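You operate a simulated robot arm through the tools that you are given. There is no shell and no other tool.

You run a simulated robot arm. Do the job below in one go: nothing can be reset, and whatever is moved stays where it is left.

JOB
Put the conical flask from the worktop beside the basin on the top of the fridge. Take the ring on the low bench beside the small reactor and put it away on the low bench by the controller. Turn the dose knob to 20 ml. Put the card marked "tight" from the low bench beside the small reactor on the shelf over the counter of the shelf unit. Take the bottle labelled "No 25" from the grey rubber mat and leave it on the worktop beside the basin. Put the white band beaker in the tank of the cleaning bath. Put the white cup that says "No 20" from the low bench by the controller in the blue bucket. The order is free. Set down upright: conical flask, bottle, white band beaker.

Only the result counts: the job must be done as asked and must still hold three seconds after the hand-in. Knocking over, shifting, dropping, spilling or breaking anything else fails it.

ROBOT AND FRAMES
A 7-joint arm with a two-finger gripper on a trunk, on a base that moves. Base frame: it is fixed to the floor where the robot stands at the start and does not move with it; the origin is under the middle of the robot, x ahead of it, y to its left, z up; the surface under the hand at the start is at about z = 0.85. Units: m, degrees, N and s.
With the tool pointing down near the work surface it reaches from about 0.32 to 0.8 m from the robot's upright axis, wherever it stands. Its first joint turns from -166.0 to 166.0 degrees. Places, roughly: bottle [-4, -1, 0.75]; bucket (24x24x23 cm) [-3.8, -0.1, 0.9]; card [-3.75, 0, 0.75]; conical flask [0.5, 0.25, 1]; dose knob [-3.9, 0.3, 0.9]; low bench by the controller (62x15 cm) [-3.76, 2.06, 0.8]; ring (11x11x2 cm) [-3.8, 0.7, 0.8]; shelf over the counter of the shelf unit (129x21 c [-1.56, -0.8, 1.26]; tank of the cleaning bath (30x21 cm) [-3.88, -1.5, 0.84]; top of the fridge [-1.4, 0.2, 1.3]; white band beaker [-2.75, -3, 1]; white cup [-3.75, 1.75, 0.75]; worktop beside the basin [0.5, 0.3, 0.8]. Payload 2.45 kg.
The tool frame sits at the grasp point between the pads (the TCP): z along the fingers, y along the line on which they close. The tips reach 0.027 m beyond it. The gripper opens to 0.08 m; its body begins 0.054 m behind the TCP.
Orientation is that of the tool frame in the base frame, as a unit quaternion [w, x, y, z]. With the fingers straight down and closing along the base's y, the tool's x points along the base's -x, its y along +y and its z along -z.

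CONTROLS
- The arm moves only by the tool arm_command. Its argument "motion" is a list of rows, each a list of 7 numbers: the shift along the base's x, y, z in m, then the turn, a rotation vector about the base's x, y, z in degrees, then the opening, from 0 (shut) to 1 (fully open). In form: [[x, y, z, wx, wy, wz, grip], ...]. A call has 1 to 20 rows; each row is the pose to reach, as a shift and turn from the pose commanded when the call began. Rows are played at 5 a second. More than 0.05 m and 8.6 degrees between two rows, or a gripper value outside its range, and nothing of the call is played. A pose out of reach is approached as far as the arm can. The call stops where the force on the tool passes 40 N (or 10 N more than at its start, if that is more) or the arm is blocked; 0.2 s more then pass. Each finger travels about 0.153 m/s and halts on what it meets, pressing with about 34 N; the grip force reading is that of the motor and also rises with nothing between the fingers. The clock runs only during rows and for 0.2 s after the last one: add rows that repeat a pose to give the fingers time. The reply holds the time, the measured pose of the TCP, the force on the tool along the base axes, the opening and the grip force, in the units named above and with some noise, with the torque about the TCP (base axes, N m) and any sound that the robot's microphone picked up.
- Cameras (640 x 400 px; columns grow to the right, rows downward): "scene" is now at [0.052, 0.1558, 1.6129]; the picture's right is [0.20, -0.98, 0.00], its down [-0.79, -0.16, -0.60] and it looks along [0.58, 0.12, -0.80] (base axes); focal length 295 px, centre (320, 200). "wrist" rides on the gripper at [0.063, 0.012, -0.079] in the tool frame; the picture's right is [-0.19, 0.98, 0.00], its down [-0.72, -0.14, -0.68] and it looks along [-0.67, -0.13, 0.73] (tool axes); focal length 226 px, centre (320, 200). There is no depth. A picture from a camera that has moved, and an enlarged one, comes with that camera's place and axes in the base frame and with its lens.
- grab_frame(camera): a new picture of that camera. The clock stands still meanwhile.
- raise_lower(by): moves the trunk up (or, below 0, down) by that many m; the arm and the scene camera ride with it, the base frame stays. It gives what a move gives, with no picture.
- roll_base(legs): drives the robot by 1 to 6 legs, each [ahead, turn to the left] in m and degrees, along the robot's own axes; the way and the turn of a leg run together, so that a leg with both is an arc; at most 1.5 m and 180 degrees a leg. The arm and the cameras ride along, it lands a little off, and it stops where it bumps. It gives what a move gives.
- aim_head(pan, tilt): turns the head with the scene camera to pan (to the left, within 120 degrees either way) and tilt (down, from -29 to 69), counted from straight ahead of the robot. It gives what a move gives.
- zoom(camera, box): a new picture of the part [left, top, right, bottom] of that camera's present view, enlarged. The clock stands still meanwhile.
- finish_job(): hands the job in; it is judged then, once.

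Places have to be worked out from the pictures, the camera data and where the tool is seen. Open the gripper and draw the arm clear of the work before you hand the job in, unless the task says otherwise.

The tools are called after "Emit:" as a command line: name --pt "numbers of a row" for each row, then --argument value for the rest, lists and objects as JSON in quotes. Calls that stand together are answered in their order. arm_command: Moves the arm, as the interface text tells. Its arguments: {"type":"object","properties":{"motion":{"type":"array","items":{"type":"array","items":{"type":"number"}}}},"required":["motion"]} The other tools are called the same way: raise_lower (by) moves the trunk up or down; roll_base (legs) drives the base; aim_head (pan, tilt) turns the head that bears the scene camera; grab_frame (camera) takes a picture; zoom (camera, box) takes an enlarged picture of a part of a camera's view; finish_job () hands the job in.

At the start:

```text
time_s: 0.0
tcp_pos: [0.501, 0.2947, 1.1522]
tool_rot: [0.0, 0.0, 1.0, 0.0]
contact_force: [0.0, -0.2, -0.1]
wrist_torque: [0.02, -0.03, 0.03]
grip_width: 0.0799
grip_force: 0.0
trunk travel left (down, up): [-0.25, 0.29]
robot x, y, heading: [0.0031, -0.0019, -0.2]
head pan, tilt (commanded): [11.7, 53.3]
```

scene: 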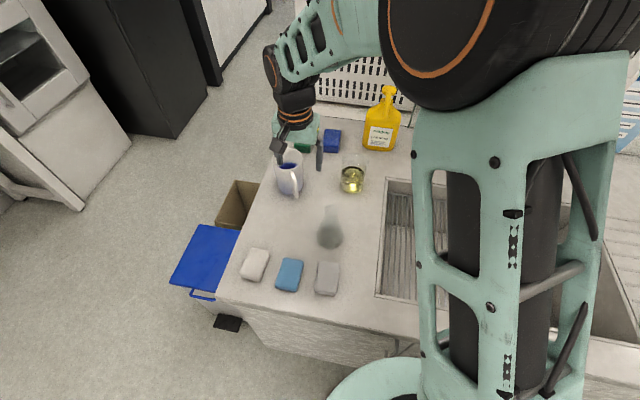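
wrist: 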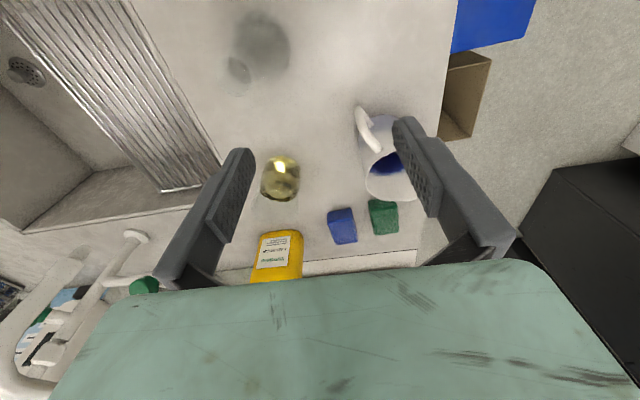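

I start by looking closely at the flask area and the surroundings from both cameras.

Emit:
zoom --camera "scene" --box '[220, 80, 420, 320]'

Emit:
zoom --camera "wrist" --box '[160, 0, 480, 200]'

```text
1.67 times, centred on (320, 200) of scene
camera zoom: at [0.052, 0.1558, 1.6129], right [0.2, -0.98, 0.0], down [-0.79, -0.16, -0.6], along [0.58, 0.12, -0.8], focal length 492 px, centre (320, 200)
```

zoom: 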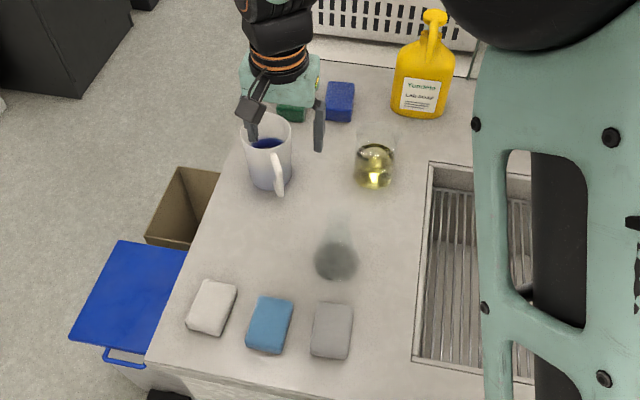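

```text
2.00 times, centred on (320, 100) of wrist
camera zoom: at [0.4377, 0.3079, 1.2311], right [0.19, 0.98, 0.0], down [0.72, -0.14, 0.68], along [0.67, -0.13, -0.73], focal length 452 px, centre (320, 400)
```

zoom: 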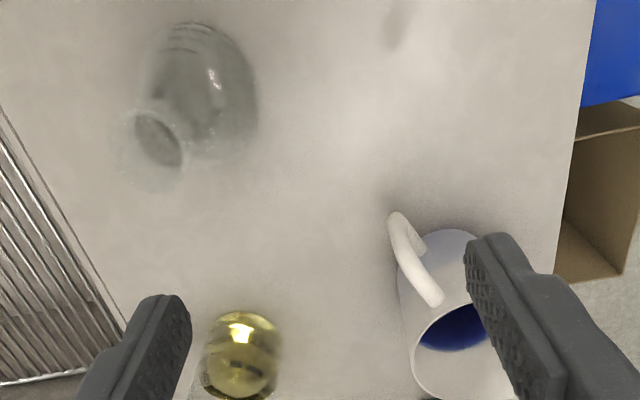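

The flask stands at about [0.475, 0.217], about 13 cm tall, transparent. Before moving I survey the room with the head.

Emit:
aim_head --pan 110 --tilt 20

Emit:
grab_frame --camera "scene"

Emit:
aim_head --pan 55 --tilt 20

Emit:
grab_frame --camera "scene"

Emit:
aim_head --pan -115 --tilt 20

Emit:
grab_frame --camera "scene"

Emit:
aim_head --pan -60 --tilt 20

Emit:
grab_frame --camera "scene"

```text
time_s: 1.7
tcp_pos: [0.5003, 0.2958, 1.153]
tool_rot: [0.0, 0.0, 1.0, 0.0]
contact_force: [0.2, 0.0, -0.7]
wrist_torque: [0.01, 0.01, 0.05]
grip_width: 0.08
grip_force: 0.0
trunk travel left (down, up): [-0.25, 0.29]
robot x, y, heading: [-0.0, 0.0011, 0.1]
head pan, tilt (commanded): [110.0, 20.0]
```

```text
taken
camera scene: at [-0.052, 0.2284, 1.6629], right [0.94, 0.34, 0.0], down [0.12, -0.32, -0.94], along [-0.32, 0.88, -0.34], focal length 295 px, centre (320, 200)
```

scene: 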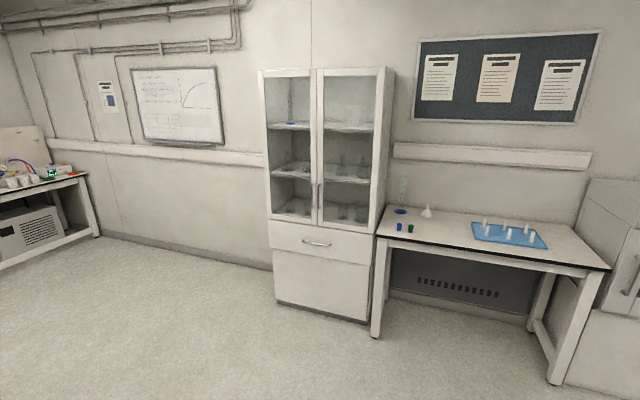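

```text
time_s: 3.0
tcp_pos: [0.5009, 0.2959, 1.1534]
tool_rot: [0.0, 0.001, 1.0, 0.001]
contact_force: [-0.1, -1.3, 1.7]
wrist_torque: [0.01, -0.01, 0.02]
grip_width: 0.0799
grip_force: 0.0
trunk travel left (down, up): [-0.25, 0.29]
robot x, y, heading: [0.0026, 0.0042, 0.0]
head pan, tilt (commanded): [55.0, 20.0]
```

```text
taken
camera scene: at [0.0331, 0.2172, 1.6628], right [0.82, -0.57, 0.0], down [-0.2, -0.28, -0.94], along [0.54, 0.77, -0.34], focal length 295 px, centre (320, 200)
```

scene: 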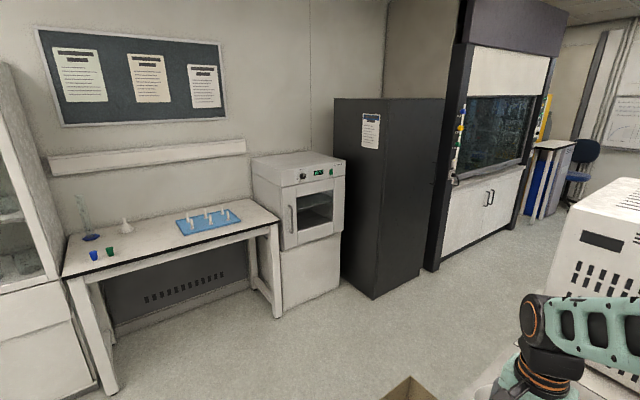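

```text
time_s: 5.6
tcp_pos: [0.5, 0.2953, 1.1527]
tool_rot: [0.0, 0.0, 1.0, 0.0]
contact_force: [-0.6, 0.6, 0.6]
wrist_torque: [0.01, 0.05, -0.03]
grip_width: 0.0799
grip_force: 0.2
trunk travel left (down, up): [-0.25, 0.29]
robot x, y, heading: [0.0008, 0.0007, 0.1]
head pan, tilt (commanded): [-115.0, 20.0]
```

```text
taken
camera scene: at [-0.0595, 0.0565, 1.6629], right [-0.91, 0.42, 0.0], down [0.14, 0.31, -0.94], along [-0.4, -0.85, -0.34], focal length 295 px, centre (320, 200)
```

scene: 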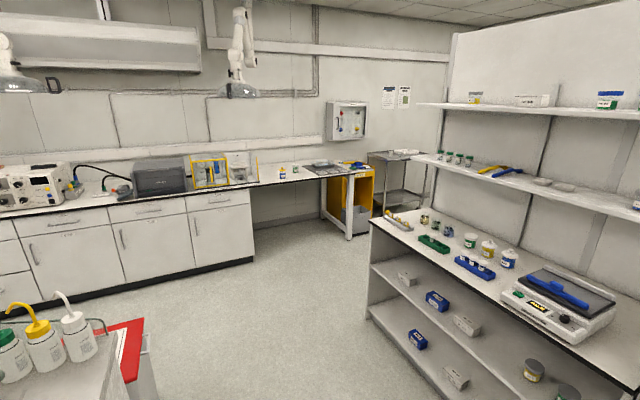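

```text
time_s: 6.8
tcp_pos: [0.4995, 0.2955, 1.1531]
tool_rot: [-0.001, 0.0, 1.0, 0.0]
contact_force: [1.1, -0.5, -0.1]
wrist_torque: [-0.02, 0.07, 0.03]
grip_width: 0.0802
grip_force: 0.0
trunk travel left (down, up): [-0.25, 0.29]
robot x, y, heading: [-0.0009, -0.0036, 0.2]
head pan, tilt (commanded): [-60.0, 20.0]
```

```text
taken
camera scene: at [0.0263, 0.0602, 1.6629], right [-0.87, -0.5, 0.0], down [-0.17, 0.3, -0.94], along [0.47, -0.81, -0.34], focal length 295 px, centre (320, 200)
```

scene: 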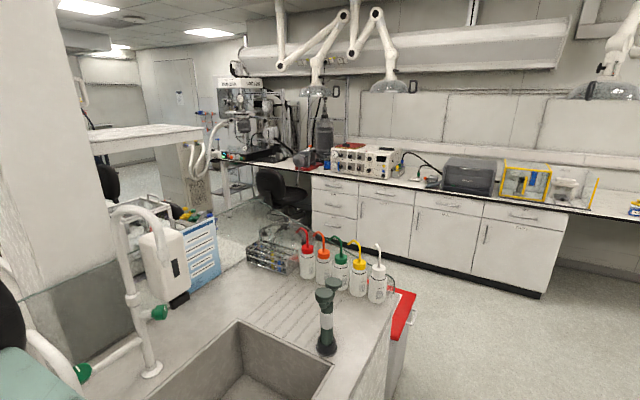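

The room is clear to me roughly: shelf unit and fridge at x≈-1.5 facing +x, the other targets beyond. Now I aim the head back at the worktop and move the hand above the flask for a closer look.

Emit:
aim_head --pan 11.7 --tilt 53.3

Emit:
arm_command --pt "-0.01 -0.03 -0.01 0 0 0 1" --pt "-0.02 -0.06 -0.03 0 0 0 1" --pt "-0.025 -0.078 -0.05 0 0 0 1" --pt "-0.025 -0.078 -0.05 0 0 0 1"

Emit:
grab_frame --camera "wrist"

Emit:
zoom --camera "scene" --box '[260, 100, 420, 300]'

```text
time_s: 8.2
tcp_pos: [0.5001, 0.2951, 1.1528]
tool_rot: [0.001, 0.001, 1.0, 0.0]
contact_force: [-0.2, -0.3, 0.5]
wrist_torque: [0.0, -0.02, 0.02]
grip_width: 0.0801
grip_force: 0.0
trunk travel left (down, up): [-0.25, 0.29]
robot x, y, heading: [0.0013, 0.0022, -0.0]
head pan, tilt (commanded): [11.7, 53.3]
```

```text
time_s: 9.2
tcp_pos: [0.4744, 0.2151, 1.1039]
tool_rot: [0.001, 0.0, 1.0, 0.001]
contact_force: [0.7, 0.1, 0.1]
wrist_torque: [-0.01, -0.01, 0.0]
grip_width: 0.0797
grip_force: 0.0
trunk travel left (down, up): [-0.25, 0.29]
robot x, y, heading: [0.002, 0.0002, 0.1]
head pan, tilt (commanded): [11.7, 53.3]
```

```text
taken
camera wrist: at [0.4124, 0.2285, 1.1812], right [0.19, 0.98, 0.0], down [0.72, -0.14, 0.68], along [0.67, -0.13, -0.73], focal length 226 px, centre (320, 200)
```

wrist: 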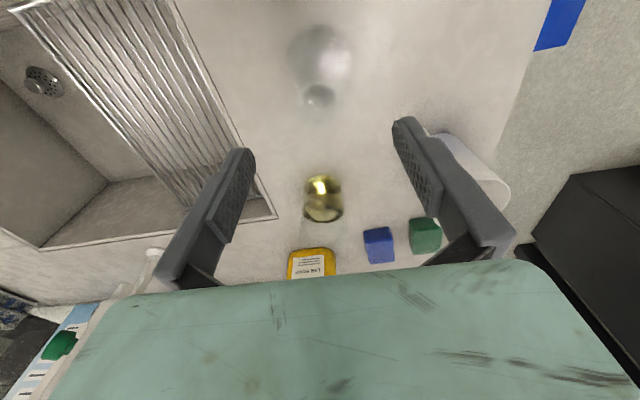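

```text
2.00 times, centred on (340, 200) of scene
camera zoom: at [0.052, 0.1557, 1.613], right [0.2, -0.98, 0.0], down [-0.79, -0.16, -0.6], along [0.58, 0.12, -0.8], focal length 590 px, centre (280, 200)
```

zoom: 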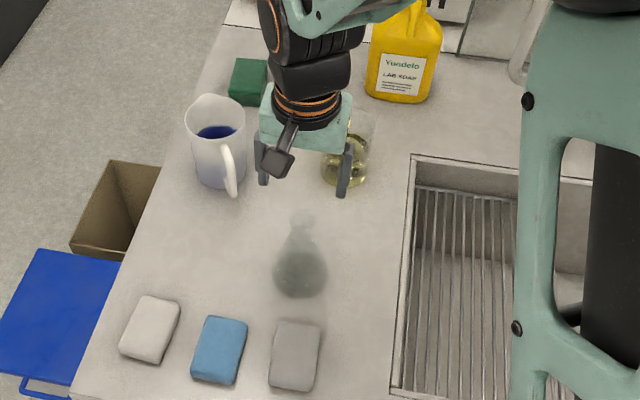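

Both views put the flask's axis at about [0.475, 0.214] with the rim near z≈0.99, so the hand is right above it. I lower to just around the neck and check.

Emit:
arm_command --pt "0 0 -0.04 0 0 0 1" --pt "0 0 -0.075 0 0 0 1" --pt "0 0 -0.11 0 0 0 1" --pt "0 0 -0.11 0 0 0 1"

Emit:
grab_frame --camera "wrist"

Emit:
zoom --camera "scene" --box '[280, 150, 380, 275]'

```text
time_s: 10.2
tcp_pos: [0.4755, 0.2176, 0.9911]
tool_rot: [0.0, 0.0, 1.0, 0.0]
contact_force: [-0.3, 0.0, -0.3]
wrist_torque: [0.04, 0.02, -0.02]
grip_width: 0.0802
grip_force: 0.0
trunk travel left (down, up): [-0.25, 0.29]
robot x, y, heading: [-0.0022, -0.0016, 0.1]
head pan, tilt (commanded): [11.7, 53.3]
```

```text
taken
camera wrist: at [0.4131, 0.2299, 1.0696], right [0.19, 0.98, 0.0], down [0.72, -0.14, 0.68], along [0.67, -0.13, -0.73], focal length 226 px, centre (320, 200)
```

wrist: 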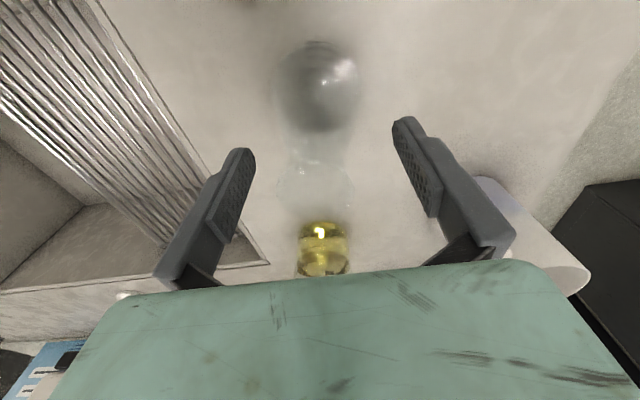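

```text
3.20 times, centred on (330, 212) of scene
camera zoom: at [0.0524, 0.1559, 1.6129], right [0.2, -0.98, 0.0], down [-0.79, -0.16, -0.6], along [0.58, 0.12, -0.8], focal length 944 px, centre (288, 160)
```

zoom: 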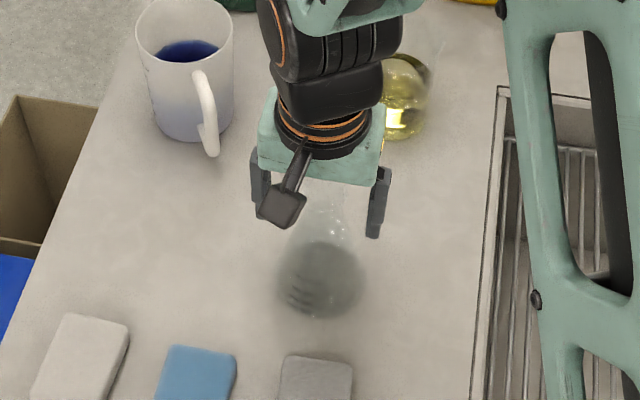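

The rim (≈33 mm wide) is centred between the fingers at z≈0.99. I go down 3 cm more and close on the neck.

Emit:
arm_command --pt "0 -0.001 -0.03 0 0 0 1" --pt "0 -0.001 -0.03 0 0 0 0.7" --pt "0 -0.001 -0.03 0 0 0 0.4" --pt "0 -0.001 -0.03 0 0 0 0.2" --pt "0 -0.001 -0.03 0 0 0 0.1" --pt "0 -0.001 -0.03 0 0 0 0.1"

Emit:
grab_frame --camera "wrist"

```text
time_s: 11.6
tcp_pos: [0.4756, 0.2159, 0.9616]
tool_rot: [0.0, 0.0, 1.0, 0.0]
contact_force: [0.9, 0.8, 0.5]
wrist_torque: [-0.01, 0.03, 0.03]
grip_width: 0.046
grip_force: 34.2
trunk travel left (down, up): [-0.25, 0.29]
robot x, y, heading: [-0.001, 0.0021, -0.0]
head pan, tilt (commanded): [11.7, 53.3]
```

```text
taken
camera wrist: at [0.4128, 0.2289, 1.0402], right [0.19, 0.98, 0.0], down [0.72, -0.14, 0.68], along [0.67, -0.13, -0.73], focal length 226 px, centre (320, 200)
```

wrist: 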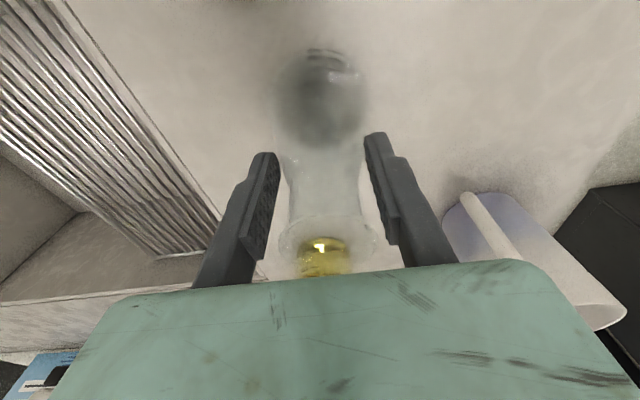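

The fingers closed at 46 mm, which means the tips bear on the cone's shoulder. I reopen, rise 1.8 cm to hold the narrower neck below the rim, and close again.

Emit:
arm_command --pt "0 0 0 0 0 0 0.8" --pt "0 0 0 0 0 0 0.9" --pt "0 -0.001 0.018 0 0 0 0.9" --pt "0 -0.001 0.018 0 0 0 0.6" --pt "0 -0.001 0.018 0 0 0 0.3" --pt "0 -0.001 0.018 0 0 0 0.1" --pt "0 -0.001 0.018 0 0 0 0.1"

Emit:
grab_frame --camera "wrist"

```text
time_s: 13.2
tcp_pos: [0.4761, 0.2152, 0.9803]
tool_rot: [-0.001, 0.0, 1.0, 0.0]
contact_force: [0.0, 0.1, -0.9]
wrist_torque: [-0.05, 0.0, 0.01]
grip_width: 0.0363
grip_force: 34.4
trunk travel left (down, up): [-0.25, 0.29]
robot x, y, heading: [0.0008, -0.0033, -0.0]
head pan, tilt (commanded): [11.7, 53.3]
```

```text
taken
camera wrist: at [0.413, 0.2278, 1.0584], right [0.19, 0.98, 0.0], down [0.72, -0.14, 0.68], along [0.67, -0.13, -0.73], focal length 226 px, centre (320, 200)
```

wrist: 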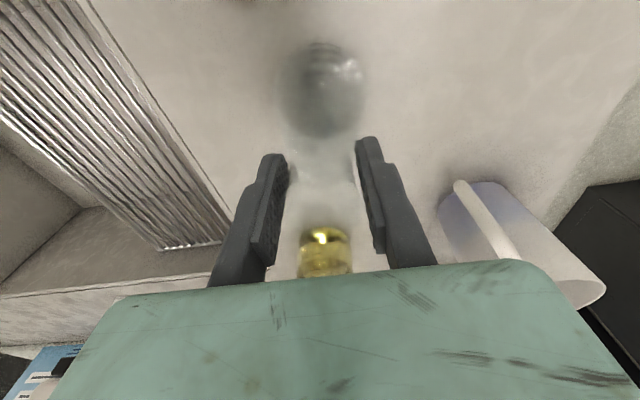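

Now the grip is at 36 mm on the neck. I lift gently and check that the flask comes along.

Emit:
arm_command --pt "0 0 0.01 0 0 0 0.1" --pt "0 0 0.03 0 0 0 0.1" --pt "0 0 0.06 0 0 0 0.1" --pt "0 0 0.1 0 0 0 0.1" --pt "0 0 0.14 0 0 0 0.1"

Emit:
grab_frame --camera "wrist"

Emit:
grab_frame --camera "scene"

```text
time_s: 14.4
tcp_pos: [0.4743, 0.2153, 1.1211]
tool_rot: [0.0, 0.0, 1.0, 0.0]
contact_force: [0.6, 0.0, 0.5]
wrist_torque: [0.01, -0.02, 0.03]
grip_width: 0.0079
grip_force: 0.0
trunk travel left (down, up): [-0.25, 0.29]
robot x, y, heading: [0.0013, -0.0021, 0.1]
head pan, tilt (commanded): [11.7, 53.3]
```

```text
taken
camera wrist: at [0.4123, 0.2277, 1.1994], right [0.19, 0.98, 0.0], down [0.72, -0.14, 0.68], along [0.67, -0.13, -0.73], focal length 226 px, centre (320, 200)
```

wrist: 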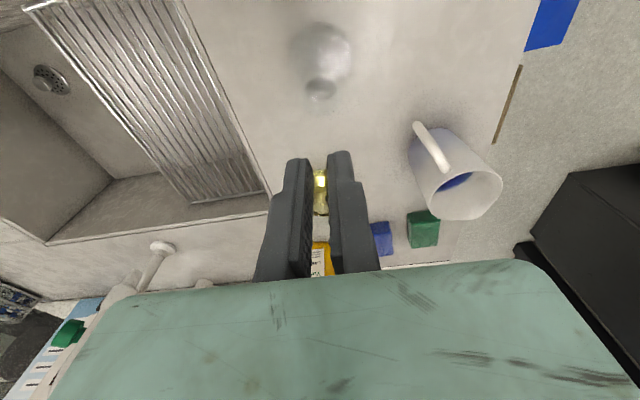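

```text
taken
camera scene: at [0.0515, 0.1556, 1.613], right [0.2, -0.98, 0.0], down [-0.78, -0.16, -0.6], along [0.59, 0.12, -0.8], focal length 295 px, centre (320, 200)
```

scene: 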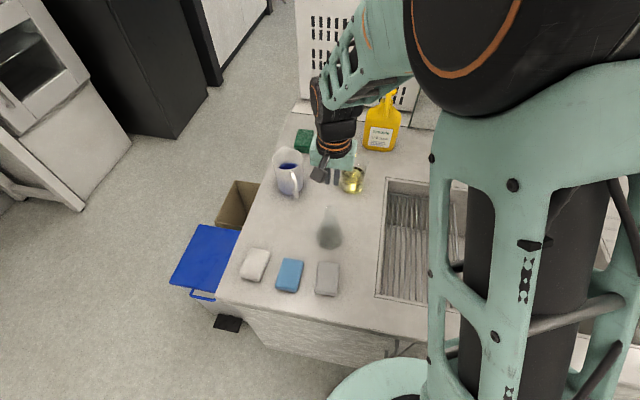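

The flask slipped out but still stands upright. I look at its profile closely before choosing another grip.

Emit:
zoom --camera "scene" --box '[300, 195, 360, 255]'

Emit:
zoom --camera "wrist" --box '[260, 0, 400, 120]'

```text
6.67 times, centred on (330, 225) of scene
camera zoom: at [0.0515, 0.1556, 1.613], right [0.2, -0.98, 0.0], down [-0.78, -0.16, -0.6], along [0.59, 0.12, -0.8], focal length 1968 px, centre (253, 33)
```

zoom: 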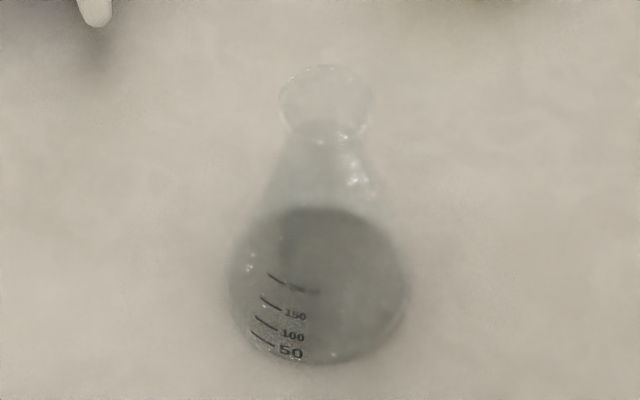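

```text
3.33 times, centred on (330, 60) of wrist
camera zoom: at [0.4123, 0.2277, 1.1994], right [0.19, 0.98, 0.0], down [0.72, -0.14, 0.68], along [0.67, -0.13, -0.73], focal length 754 px, centre (287, 667)
```

zoom: 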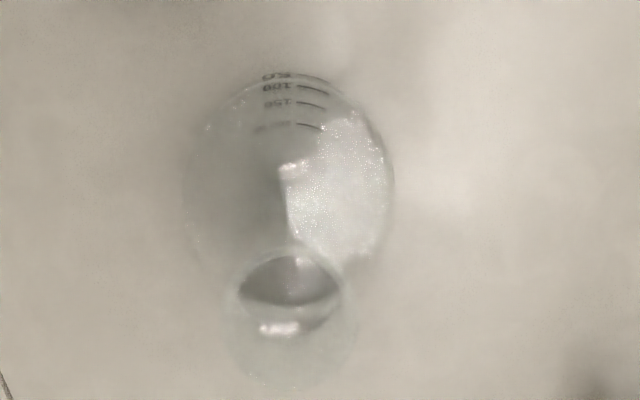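

The flask's rim is ≈36 mm, the neck beneath narrower, so a grip from the side under the rim will hold it. I tilt the hand 60° (fingers forward, 30° below level) while high above and behind the flask to see whether the arm takes the pose.

Emit:
arm_command --pt "-0.01 0 0.01 0 -8 0 0.5" --pt "-0.02 0 0.02 0 -16 0 1" --pt "-0.03 0 0.03 0 -24 0 1" --pt "-0.04 0 0.03 0 -32 0 1" --pt "-0.05 0 0.03 0 -40 0 1" --pt "-0.06 0 0.03 0 -48 0 1" --pt "-0.07 0 0.03 0 -56 0 1" --pt "-0.07 0 0.03 0 -60 0 1" --pt "-0.07 0 0.03 0 -60 0 1"

Emit:
grab_frame --camera "wrist"

Emit:
grab_frame --camera "scene"

```text
time_s: 16.4
tcp_pos: [0.4126, 0.2092, 1.1396]
tool_rot: [0.494, -0.001, 0.869, -0.024]
contact_force: [0.3, -0.2, 0.6]
wrist_torque: [0.0, 0.01, -0.02]
grip_width: 0.0798
grip_force: 0.1
out of reach, approached as far as the arm can: row 5, 8, 9
trunk travel left (down, up): [-0.25, 0.29]
robot x, y, heading: [0.0014, 0.0012, -0.1]
head pan, tilt (commanded): [11.7, 53.3]
```

```text
taken
camera wrist: at [0.3131, 0.2233, 1.123], right [0.12, 0.98, 0.12], down [-0.22, -0.1, 0.97], along [0.97, -0.14, 0.21], focal length 226 px, centre (320, 200)
```

wrist: 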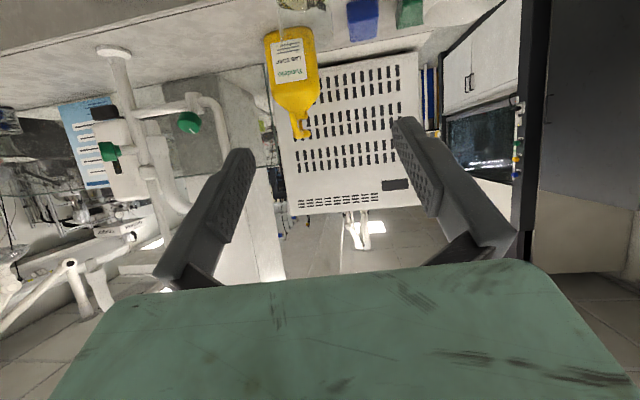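

```text
taken
camera scene: at [0.0615, 0.1703, 1.6364], right [0.34, -0.94, 0.0], down [-0.56, -0.2, -0.8], along [0.76, 0.27, -0.6], focal length 295 px, centre (320, 200)
```

scene: 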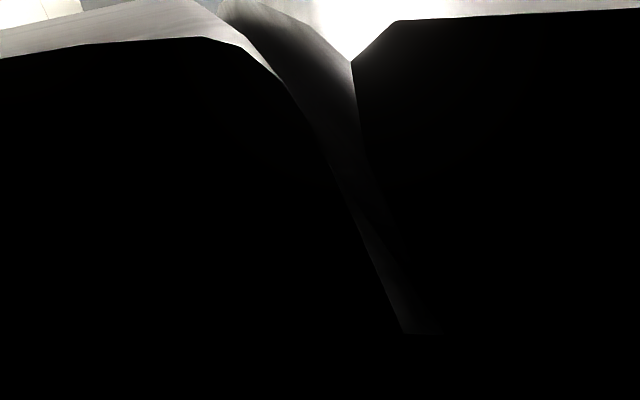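

The elbow folded too close to the head: the robot is too near. I back the base off 0.3 m and will then reach forward with the hand.

Emit:
roll_base --legs '[[-0.3, 0]]'

Emit:
arm_command --pt "0.05 0 0 0 0 0 1" --pt "0.1 0 0 0 0 0 1" --pt "0.15 0 0 0 0 0 1" --pt "0.2 0 0 0 0 0 1" --pt "0.23 0 0 0 0 0 1" --pt "0.23 0 0 0 0 0 1"

Emit:
aim_head --pan 10 --tilt 42

Emit:
grab_frame --camera "scene"

Emit:
grab_frame --camera "wrist"

```text
time_s: 18.5
tcp_pos: [0.1121, 0.2098, 1.1375]
tool_rot: [0.495, -0.002, 0.869, -0.024]
contact_force: [-0.4, 0.6, 0.2]
wrist_torque: [-0.02, 0.0, 0.02]
grip_width: 0.0801
grip_force: 0.0
trunk travel left (down, up): [-0.25, 0.29]
robot x, y, heading: [-0.3006, 0.0018, 0.0]
head pan, tilt (commanded): [11.7, 53.3]
```

```text
time_s: 19.9
tcp_pos: [0.3425, 0.2092, 1.1379]
tool_rot: [0.493, -0.003, 0.87, -0.023]
contact_force: [0.4, 0.4, 0.2]
wrist_torque: [-0.03, 0.0, -0.02]
grip_width: 0.0801
grip_force: 0.0
trunk travel left (down, up): [-0.25, 0.29]
robot x, y, heading: [-0.2957, 0.0009, 0.2]
head pan, tilt (commanded): [11.7, 53.3]
```

```text
time_s: 20.6
tcp_pos: [0.3425, 0.2086, 1.1371]
tool_rot: [0.494, -0.003, 0.869, -0.023]
contact_force: [0.4, 0.4, 0.0]
wrist_torque: [0.03, 0.01, 0.01]
grip_width: 0.0803
grip_force: 0.1
trunk travel left (down, up): [-0.25, 0.29]
robot x, y, heading: [-0.2992, -0.0013, 0.2]
head pan, tilt (commanded): [10.0, 42.0]
```

```text
taken
camera scene: at [-0.2375, 0.1554, 1.6284], right [0.17, -0.98, 0.0], down [-0.66, -0.12, -0.74], along [0.73, 0.13, -0.67], focal length 295 px, centre (320, 200)
```

scene: 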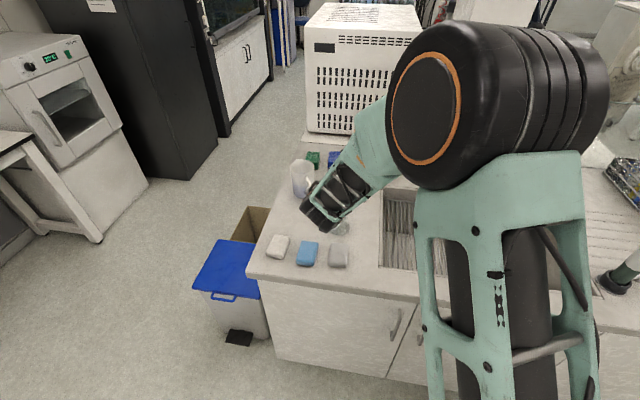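

```text
taken
camera wrist: at [0.2436, 0.2222, 1.1222], right [0.12, 0.99, 0.12], down [-0.22, -0.1, 0.97], along [0.97, -0.14, 0.21], focal length 226 px, centre (320, 200)
```

wrist: 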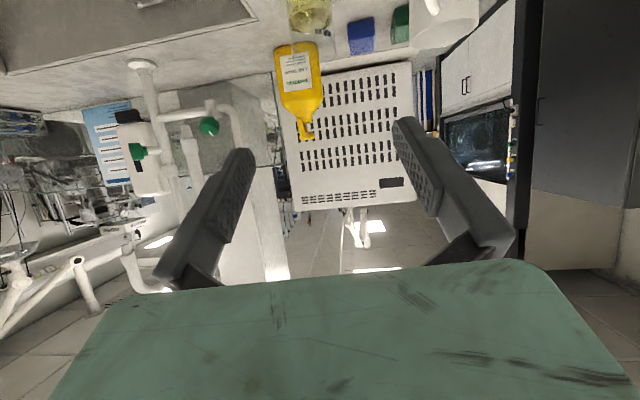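

The robot now stands at x≈-0.30 and the hand holds the tilted pose freely. I straighten a small residual twist and lower the hand behind the flask to neck height to judge alignment with the wrist camera.

Emit:
arm_command --pt "0 0.003 -0.04 1.2 -0.4 0.5 1" --pt "0 0.006 -0.08 2.4 -0.8 1 1" --pt "0 0.006 -0.12 2.4 -0.8 1 1" --pt "0 0.006 -0.16 2.4 -0.8 1 1" --pt "0 0.006 -0.165 2.4 -0.8 1 1" --pt "0 0.006 -0.165 2.4 -0.8 1 1"

Emit:
grab_frame --camera "wrist"

Emit:
zoom --camera "scene" --box '[260, 150, 420, 250]'

```text
time_s: 22.0
tcp_pos: [0.3425, 0.2138, 0.9732]
tool_rot: [0.5, 0.001, 0.866, -0.002]
contact_force: [0.6, 1.4, 0.4]
wrist_torque: [-0.01, 0.04, 0.0]
grip_width: 0.08
grip_force: 0.1
trunk travel left (down, up): [-0.25, 0.29]
robot x, y, heading: [-0.2966, -0.002, 0.0]
head pan, tilt (commanded): [10.0, 42.0]
```

```text
taken
camera wrist: at [0.2432, 0.2277, 0.9571], right [0.1, 0.98, 0.17], down [-0.23, -0.14, 0.96], along [0.97, -0.14, 0.21], focal length 226 px, centre (320, 200)
```

wrist: 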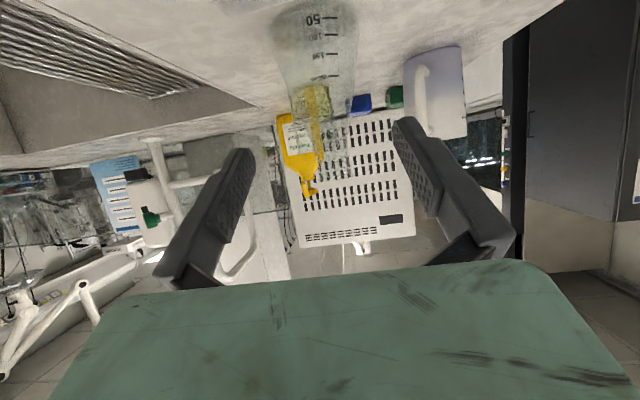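

```text
4.00 times, centred on (340, 200) of scene
camera zoom: at [-0.2376, 0.1554, 1.6285], right [0.17, -0.98, 0.0], down [-0.66, -0.12, -0.74], along [0.73, 0.13, -0.67], focal length 1181 px, centre (240, 200)
```

zoom: 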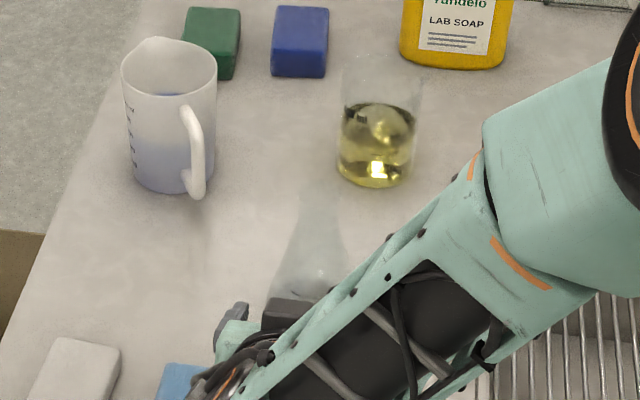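

The wrist view is upside down now; the flask hangs from the top. I zoom in to find its rim and neck in this picture.

Emit:
zoom --camera "wrist" --box '[230, 0, 410, 240]'

Emit:
zoom --camera "scene" --box '[320, 190, 360, 240]'

```text
1.67 times, centred on (320, 120) of wrist
camera zoom: at [0.2432, 0.2277, 0.9571], right [0.1, 0.98, 0.17], down [-0.23, -0.14, 0.96], along [0.97, -0.14, 0.21], focal length 377 px, centre (320, 333)
```

zoom: 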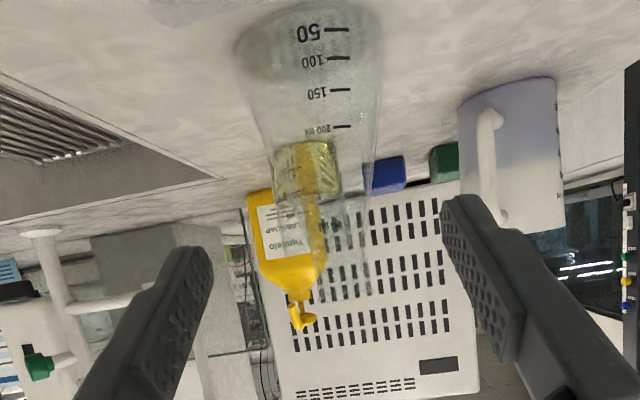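

```text
8.00 times, centred on (340, 215) of scene
camera zoom: at [-0.2376, 0.1554, 1.6285], right [0.17, -0.98, 0.0], down [-0.66, -0.12, -0.74], along [0.73, 0.13, -0.67], focal length 2361 px, centre (160, 80)
```

zoom: 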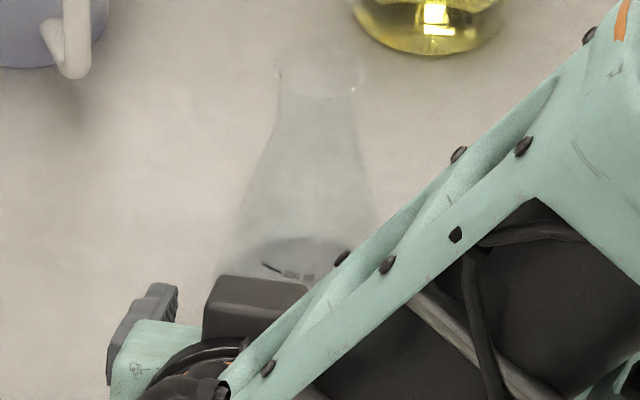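

The rim shows at z≈0.99 on the axis [0.476, 0.215], neck about 28 mm wide just below. I move the open fingers forward around the neck, checking before closing.

Emit:
arm_command --pt "0.04 0.001 0.002 0 0 0 1" --pt "0.08 0.001 0.002 0 0 0 1" --pt "0.11 0.001 0.002 0 0 0 1" --pt "0.132 0.001 0.002 0 0 0 1" --pt "0.132 0.001 0.002 0 0 0 1"

Emit:
grab_frame --camera "wrist"

Emit:
zoom --camera "scene" --box '[310, 180, 374, 220]'

```text
time_s: 23.2
tcp_pos: [0.475, 0.2172, 0.9752]
tool_rot: [0.5, 0.001, 0.866, -0.002]
contact_force: [-0.2, 0.9, 0.4]
wrist_torque: [-0.01, 0.02, -0.01]
grip_width: 0.08
grip_force: 0.1
trunk travel left (down, up): [-0.25, 0.29]
robot x, y, heading: [-0.2992, -0.0004, -0.0]
head pan, tilt (commanded): [10.0, 42.0]
```

```text
taken
camera wrist: at [0.3754, 0.2286, 0.9591], right [0.1, 0.98, 0.17], down [-0.23, -0.14, 0.96], along [0.97, -0.13, 0.21], focal length 226 px, centre (320, 200)
```

wrist: 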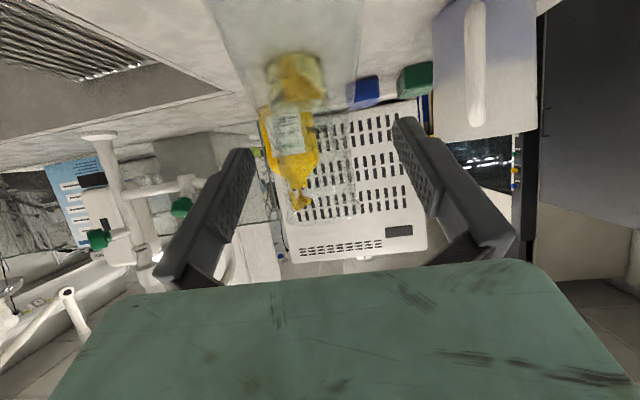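

```text
10.00 times, centred on (342, 200) of scene
camera zoom: at [-0.2374, 0.1554, 1.6285], right [0.17, -0.98, 0.0], down [-0.66, -0.12, -0.74], along [0.73, 0.13, -0.67], focal length 2952 px, centre (100, 200)
```

zoom: 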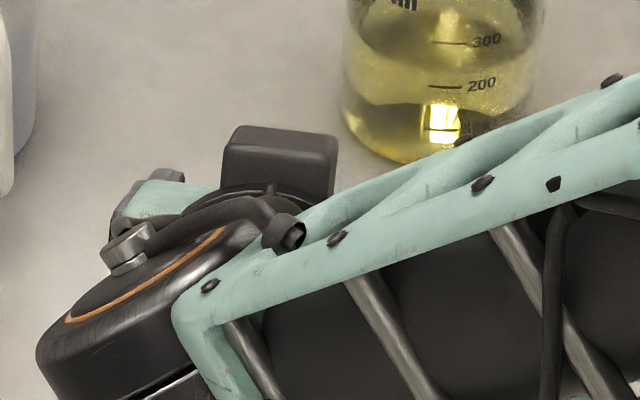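

Emit:
zoom --camera "wrist" --box '[220, 60, 420, 260]'

```text
2.00 times, centred on (320, 160) of wrist
camera zoom: at [0.3754, 0.2286, 0.9591], right [0.1, 0.98, 0.17], down [-0.23, -0.14, 0.96], along [0.97, -0.13, 0.21], focal length 452 px, centre (320, 280)
```

zoom: 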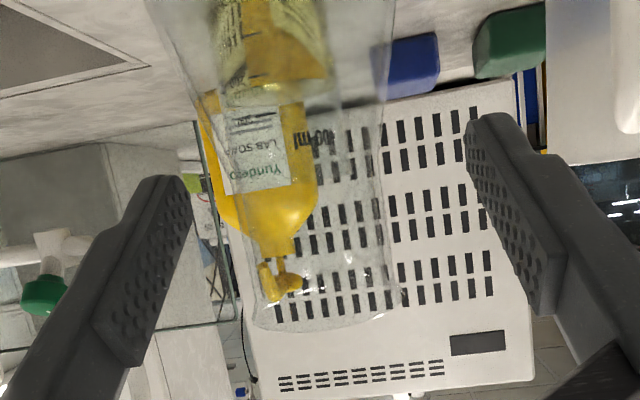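

The neck sits right between the pads with the rim about 1.5 cm above the pad centre. I close on the neck.

Emit:
arm_command --pt "0 0 0 0 0 0 0.7" --pt "0 0 0 0 0 0 0.45" --pt "0 0 0 0 0 0 0.3" --pt "0 0 0 0 0 0 0.15" --pt "0 0 0 0 0 0 0.05" --pt "0 0 0 0 0 0 0.05"

Emit:
zoom --camera "wrist" --box '[220, 60, 420, 260]'

```text
time_s: 24.6
tcp_pos: [0.4743, 0.2163, 0.9757]
tool_rot: [0.501, 0.002, 0.865, -0.001]
contact_force: [-0.9, -0.4, 0.0]
wrist_torque: [-0.01, 0.0, 0.02]
grip_width: 0.0351
grip_force: 33.5
trunk travel left (down, up): [-0.25, 0.29]
robot x, y, heading: [-0.302, 0.0007, 0.1]
head pan, tilt (commanded): [10.0, 42.0]
```

```text
2.00 times, centred on (320, 160) of wrist
camera zoom: at [0.3752, 0.2285, 0.9591], right [0.1, 0.98, 0.17], down [-0.23, -0.14, 0.96], along [0.97, -0.13, 0.21], focal length 452 px, centre (320, 280)
```

zoom: 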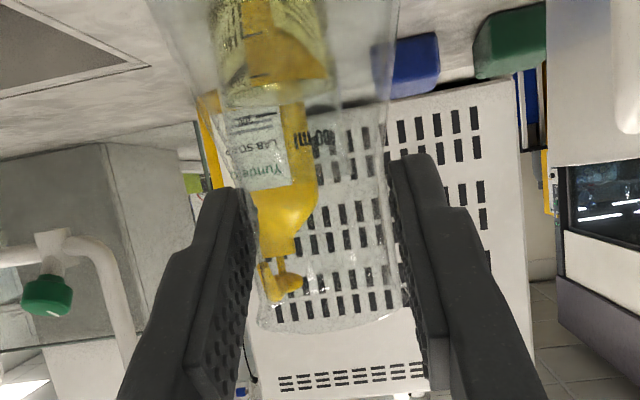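

The grip holds at 35 mm, snug beneath the rim flare. I lift slowly by 2 cm and check the width.

Emit:
arm_command --pt "0 0 0.005 0 0 0 0.05" --pt "0 0 0.01 0 0 0 0.05" --pt "0 0 0.015 0 0 0 0.05" --pt "0 0 0.02 0 0 0 0.05" --pt "0 0 0.02 0 0 0 0.05"

Emit:
zoom --camera "wrist" --box '[220, 60, 420, 260]'

```text
time_s: 25.8
tcp_pos: [0.4748, 0.2155, 0.9945]
tool_rot: [0.501, 0.001, 0.865, -0.002]
contact_force: [0.0, -0.7, -1.7]
wrist_torque: [-0.01, 0.0, -0.01]
grip_width: 0.0353
grip_force: 34.0
trunk travel left (down, up): [-0.25, 0.29]
robot x, y, heading: [-0.2979, 0.0026, 0.2]
head pan, tilt (commanded): [10.0, 42.0]
```

```text
2.00 times, centred on (320, 160) of wrist
camera zoom: at [0.3752, 0.2288, 0.9785], right [0.1, 0.98, 0.17], down [-0.23, -0.14, 0.96], along [0.97, -0.13, 0.21], focal length 452 px, centre (320, 280)
```

zoom: 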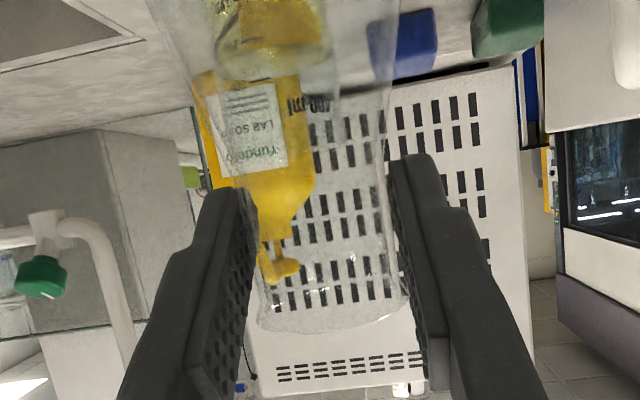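

The flask rose with the hand (rim unchanged in view, ≈1.7 N load). I lift it clear, draw it in to about 0.55 m from the axis, and look at it again.

Emit:
arm_command --pt "0 0 0.02 0 0 0 0.05" --pt "0 0 0.05 0 0 0 0.05" --pt "0 0 0.08 0 0 0 0.05" --pt "0 0 0.11 0 0 0 0.05" --pt "0 0 0.14 0 0 0 0.05" --pt "-0.02 0 0.16 0 0 0 0.05" --pt "-0.05 0 0.17 0 0 0 0.05" --pt "-0.08 0 0.18 0 0 0 0.05" --pt "-0.11 0 0.18 0 0 0 0.05" --pt "-0.14 0 0.18 0 0 0 0.05" --pt "-0.17 0 0.18 0 0 0 0.05" --pt "-0.19 0 0.18 0 0 0 0.05"

Emit:
zoom --camera "wrist" --box '[220, 60, 420, 260]'

Emit:
grab_frame --camera "scene"

```text
time_s: 28.4
tcp_pos: [0.2846, 0.2162, 1.1772]
tool_rot: [0.501, 0.001, 0.866, -0.001]
contact_force: [0.0, 1.3, -1.5]
wrist_torque: [-0.03, 0.0, -0.05]
grip_width: 0.0351
grip_force: 34.0
trunk travel left (down, up): [-0.25, 0.29]
robot x, y, heading: [-0.3, -0.0002, 0.1]
head pan, tilt (commanded): [10.0, 42.0]
```

```text
2.00 times, centred on (320, 160) of wrist
camera zoom: at [0.1846, 0.2292, 1.1591], right [0.1, 0.98, 0.17], down [-0.23, -0.14, 0.96], along [0.97, -0.13, 0.21], focal length 452 px, centre (320, 280)
```

zoom: 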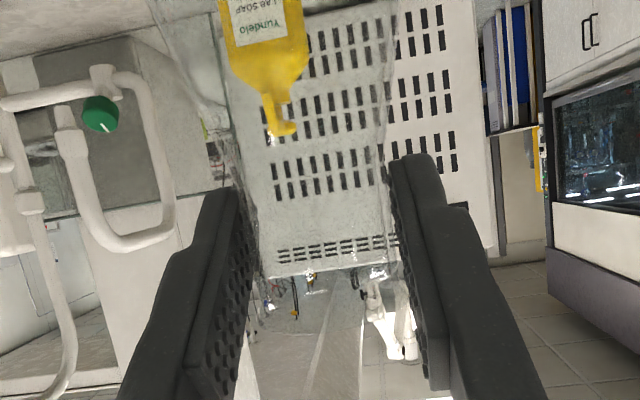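

```text
taken
camera scene: at [-0.2377, 0.1555, 1.6285], right [0.17, -0.98, 0.0], down [-0.66, -0.12, -0.74], along [0.73, 0.13, -0.67], focal length 295 px, centre (320, 200)
```

scene: 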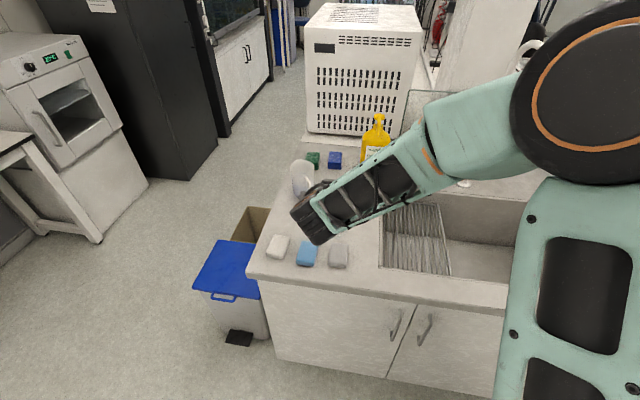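

The flask is held firmly. I turn the robot left by 120° first, then look at the fridge side.

Emit:
roll_base --legs '[[0, 120]]'

Emit:
aim_head --pan 50 --tilt 25

Emit:
grab_frame --camera "scene"

Emit:
aim_head --pan 100 --tilt 25

Emit:
grab_frame --camera "scene"

```text
time_s: 33.9
tcp_pos: [-0.7712, 0.4066, 1.1752]
tool_rot: [-0.255, 0.745, -0.441, -0.43]
contact_force: [0.7, 0.3, -1.5]
wrist_torque: [-0.01, -0.02, 0.02]
grip_width: 0.035
grip_force: 33.8
trunk travel left (down, up): [-0.25, 0.29]
robot x, y, heading: [-0.3007, -0.0011, 118.9]
head pan, tilt (commanded): [10.0, 42.0]
```

```text
time_s: 35.0
tcp_pos: [-0.7712, 0.4074, 1.1754]
tool_rot: [-0.255, 0.745, -0.441, -0.43]
contact_force: [-0.2, -0.5, -1.8]
wrist_torque: [0.01, 0.04, -0.05]
grip_width: 0.0352
grip_force: 34.0
trunk travel left (down, up): [-0.25, 0.29]
robot x, y, heading: [-0.301, 0.0025, 118.9]
head pan, tilt (commanded): [50.0, 25.0]
```

```text
taken
camera scene: at [-0.5039, -0.0656, 1.6547], right [0.19, 0.98, 0.0], down [0.42, -0.08, -0.91], along [-0.89, 0.18, -0.42], focal length 295 px, centre (320, 200)
```

scene: 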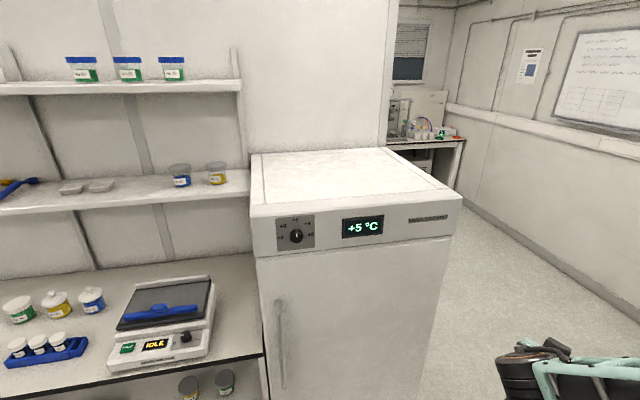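

```text
time_s: 36.1
tcp_pos: [-0.7718, 0.4076, 1.1748]
tool_rot: [-0.256, 0.745, -0.441, -0.431]
contact_force: [0.4, 0.0, -1.2]
wrist_torque: [-0.01, -0.03, 0.03]
grip_width: 0.035
grip_force: 34.3
trunk travel left (down, up): [-0.25, 0.29]
robot x, y, heading: [-0.3005, 0.0008, 118.7]
head pan, tilt (commanded): [100.0, 25.0]
```

```text
taken
camera scene: at [-0.4853, -0.1413, 1.6548], right [-0.63, 0.78, 0.0], down [0.33, 0.26, -0.91], along [-0.71, -0.57, -0.42], focal length 295 px, centre (320, 200)
```

scene: 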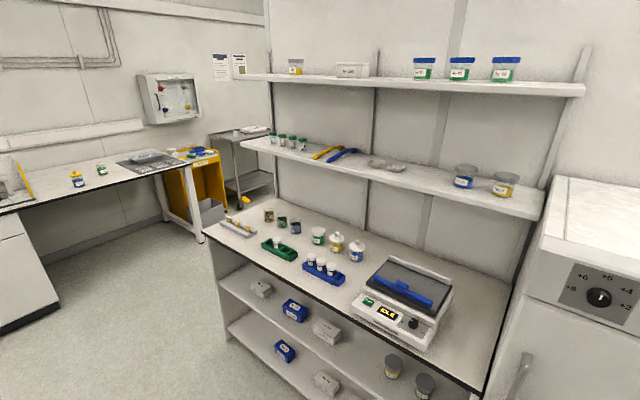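

The fridge top spans about x -1.78…-1.19, y -0.10…0.50 and is empty. I raise the trunk so the flask clears 1.3 m, then drive up to it and face it.

Emit:
raise_lower --by 0.285

Emit:
roll_base --legs '[[0.28, 0], [0, 61]]'

Emit:
aim_head --pan 0 --tilt 40

Emit:
grab_frame --camera "scene"

Emit:
grab_frame --camera "wrist"

```text
time_s: 39.0
tcp_pos: [-0.7713, 0.4065, 1.4609]
tool_rot: [-0.256, 0.745, -0.442, -0.429]
contact_force: [0.1, -0.9, -1.3]
wrist_torque: [0.0, -0.03, 0.0]
grip_width: 0.035
grip_force: 34.3
trunk travel left (down, up): [-0.535, 0.005]
robot x, y, heading: [-0.297, -0.0011, 119.0]
head pan, tilt (commanded): [100.0, 25.0]
```

```text
time_s: 43.7
tcp_pos: [-1.0201, 0.0297, 1.4605]
tool_rot: [-0.002, 0.866, -0.002, -0.5]
contact_force: [0.5, -0.2, -1.5]
wrist_torque: [0.0, -0.02, 0.0]
grip_width: 0.0349
grip_force: 33.8
trunk travel left (down, up): [-0.535, 0.005]
robot x, y, heading: [-0.4366, 0.2414, -179.9]
head pan, tilt (commanded): [100.0, 25.0]
```

```text
time_s: 45.5
tcp_pos: [-1.0198, 0.0295, 1.4599]
tool_rot: [-0.002, 0.865, -0.002, -0.501]
contact_force: [0.8, 0.3, -1.3]
wrist_torque: [-0.03, -0.01, 0.01]
grip_width: 0.0351
grip_force: 34.3
trunk travel left (down, up): [-0.535, 0.005]
robot x, y, heading: [-0.4338, 0.2494, -180.1]
head pan, tilt (commanded): [0.0, 40.0]
```

```text
taken
camera scene: at [-0.5014, 0.107, 1.9164], right [0.0, 1.0, 0.0], down [0.64, 0.0, -0.77], along [-0.77, 0.0, -0.64], focal length 295 px, centre (320, 200)
```

scene: 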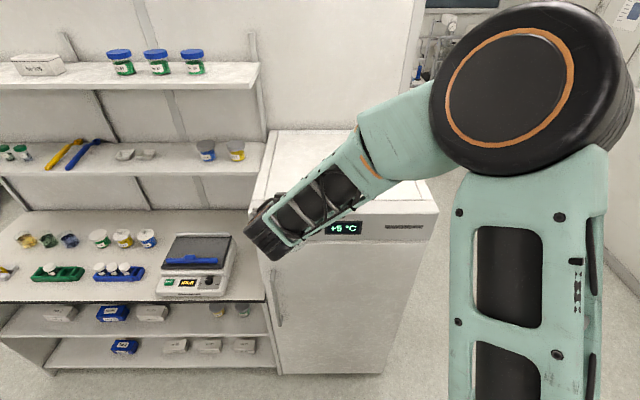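

```text
taken
camera wrist: at [-0.9183, 0.0171, 1.444], right [-0.1, -0.98, 0.17], down [0.23, 0.14, 0.96], along [-0.97, 0.14, 0.21], focal length 226 px, centre (320, 200)
```

wrist: 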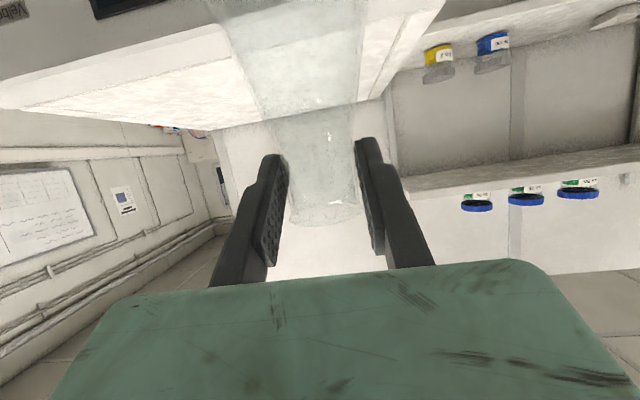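

I face the fridge squarely. I raise the hand a bit, shift it to y≈0.17, and then roll forward so the flask is over the top.

Emit:
arm_command --pt "0 0.02 0.02 0 0 0 0.05" --pt "0 0.05 0.03 0 0 0 0.05" --pt "0 0.08 0.04 0 0 0 0.05" --pt "0 0.11 0.04 0 0 0 0.05" --pt "0 0.14 0.04 0 0 0 0.05" --pt "0 0.14 0.04 0 0 0 0.05"

Emit:
roll_base --legs '[[0.26, 0]]'

Emit:
grab_frame --camera "scene"

Emit:
grab_frame --camera "wrist"

```text
time_s: 46.9
tcp_pos: [-1.0187, 0.168, 1.501]
tool_rot: [-0.002, 0.866, -0.001, -0.5]
contact_force: [-0.2, -0.4, -1.6]
wrist_torque: [-0.01, -0.01, -0.06]
grip_width: 0.0351
grip_force: 34.4
trunk travel left (down, up): [-0.535, 0.005]
robot x, y, heading: [-0.4348, 0.2454, -179.9]
head pan, tilt (commanded): [0.0, 40.0]
```

```text
time_s: 48.8
tcp_pos: [-1.2786, 0.1702, 1.5009]
tool_rot: [-0.002, 0.866, -0.002, -0.5]
contact_force: [-1.5, -0.5, -1.0]
wrist_torque: [0.01, -0.03, -0.01]
grip_width: 0.0349
grip_force: 33.9
trunk travel left (down, up): [-0.535, 0.005]
robot x, y, heading: [-0.6917, 0.2475, 179.6]
head pan, tilt (commanded): [0.0, 40.0]
```

```text
taken
camera scene: at [-0.7612, 0.1073, 1.9164], right [0.0, 1.0, 0.0], down [0.64, 0.0, -0.77], along [-0.77, 0.0, -0.64], focal length 295 px, centre (320, 200)
```

scene: 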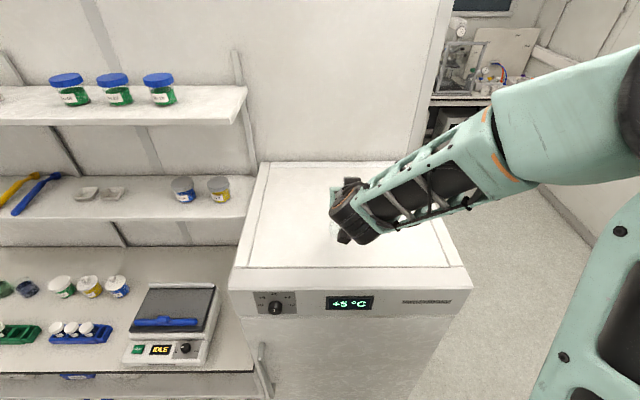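

```text
taken
camera wrist: at [-1.1772, 0.1574, 1.4837], right [-0.1, -0.98, 0.17], down [0.23, 0.14, 0.96], along [-0.97, 0.14, 0.21], focal length 226 px, centre (320, 200)
```

wrist: 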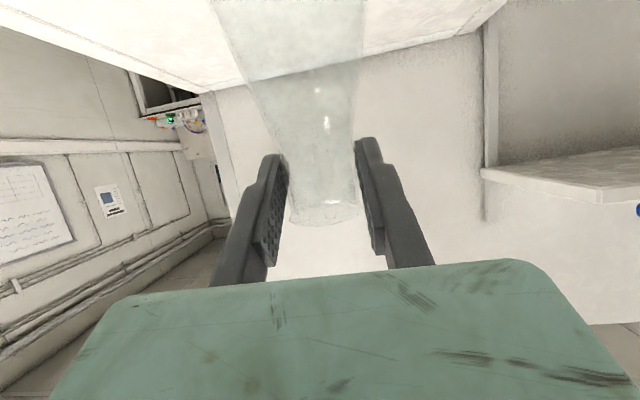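

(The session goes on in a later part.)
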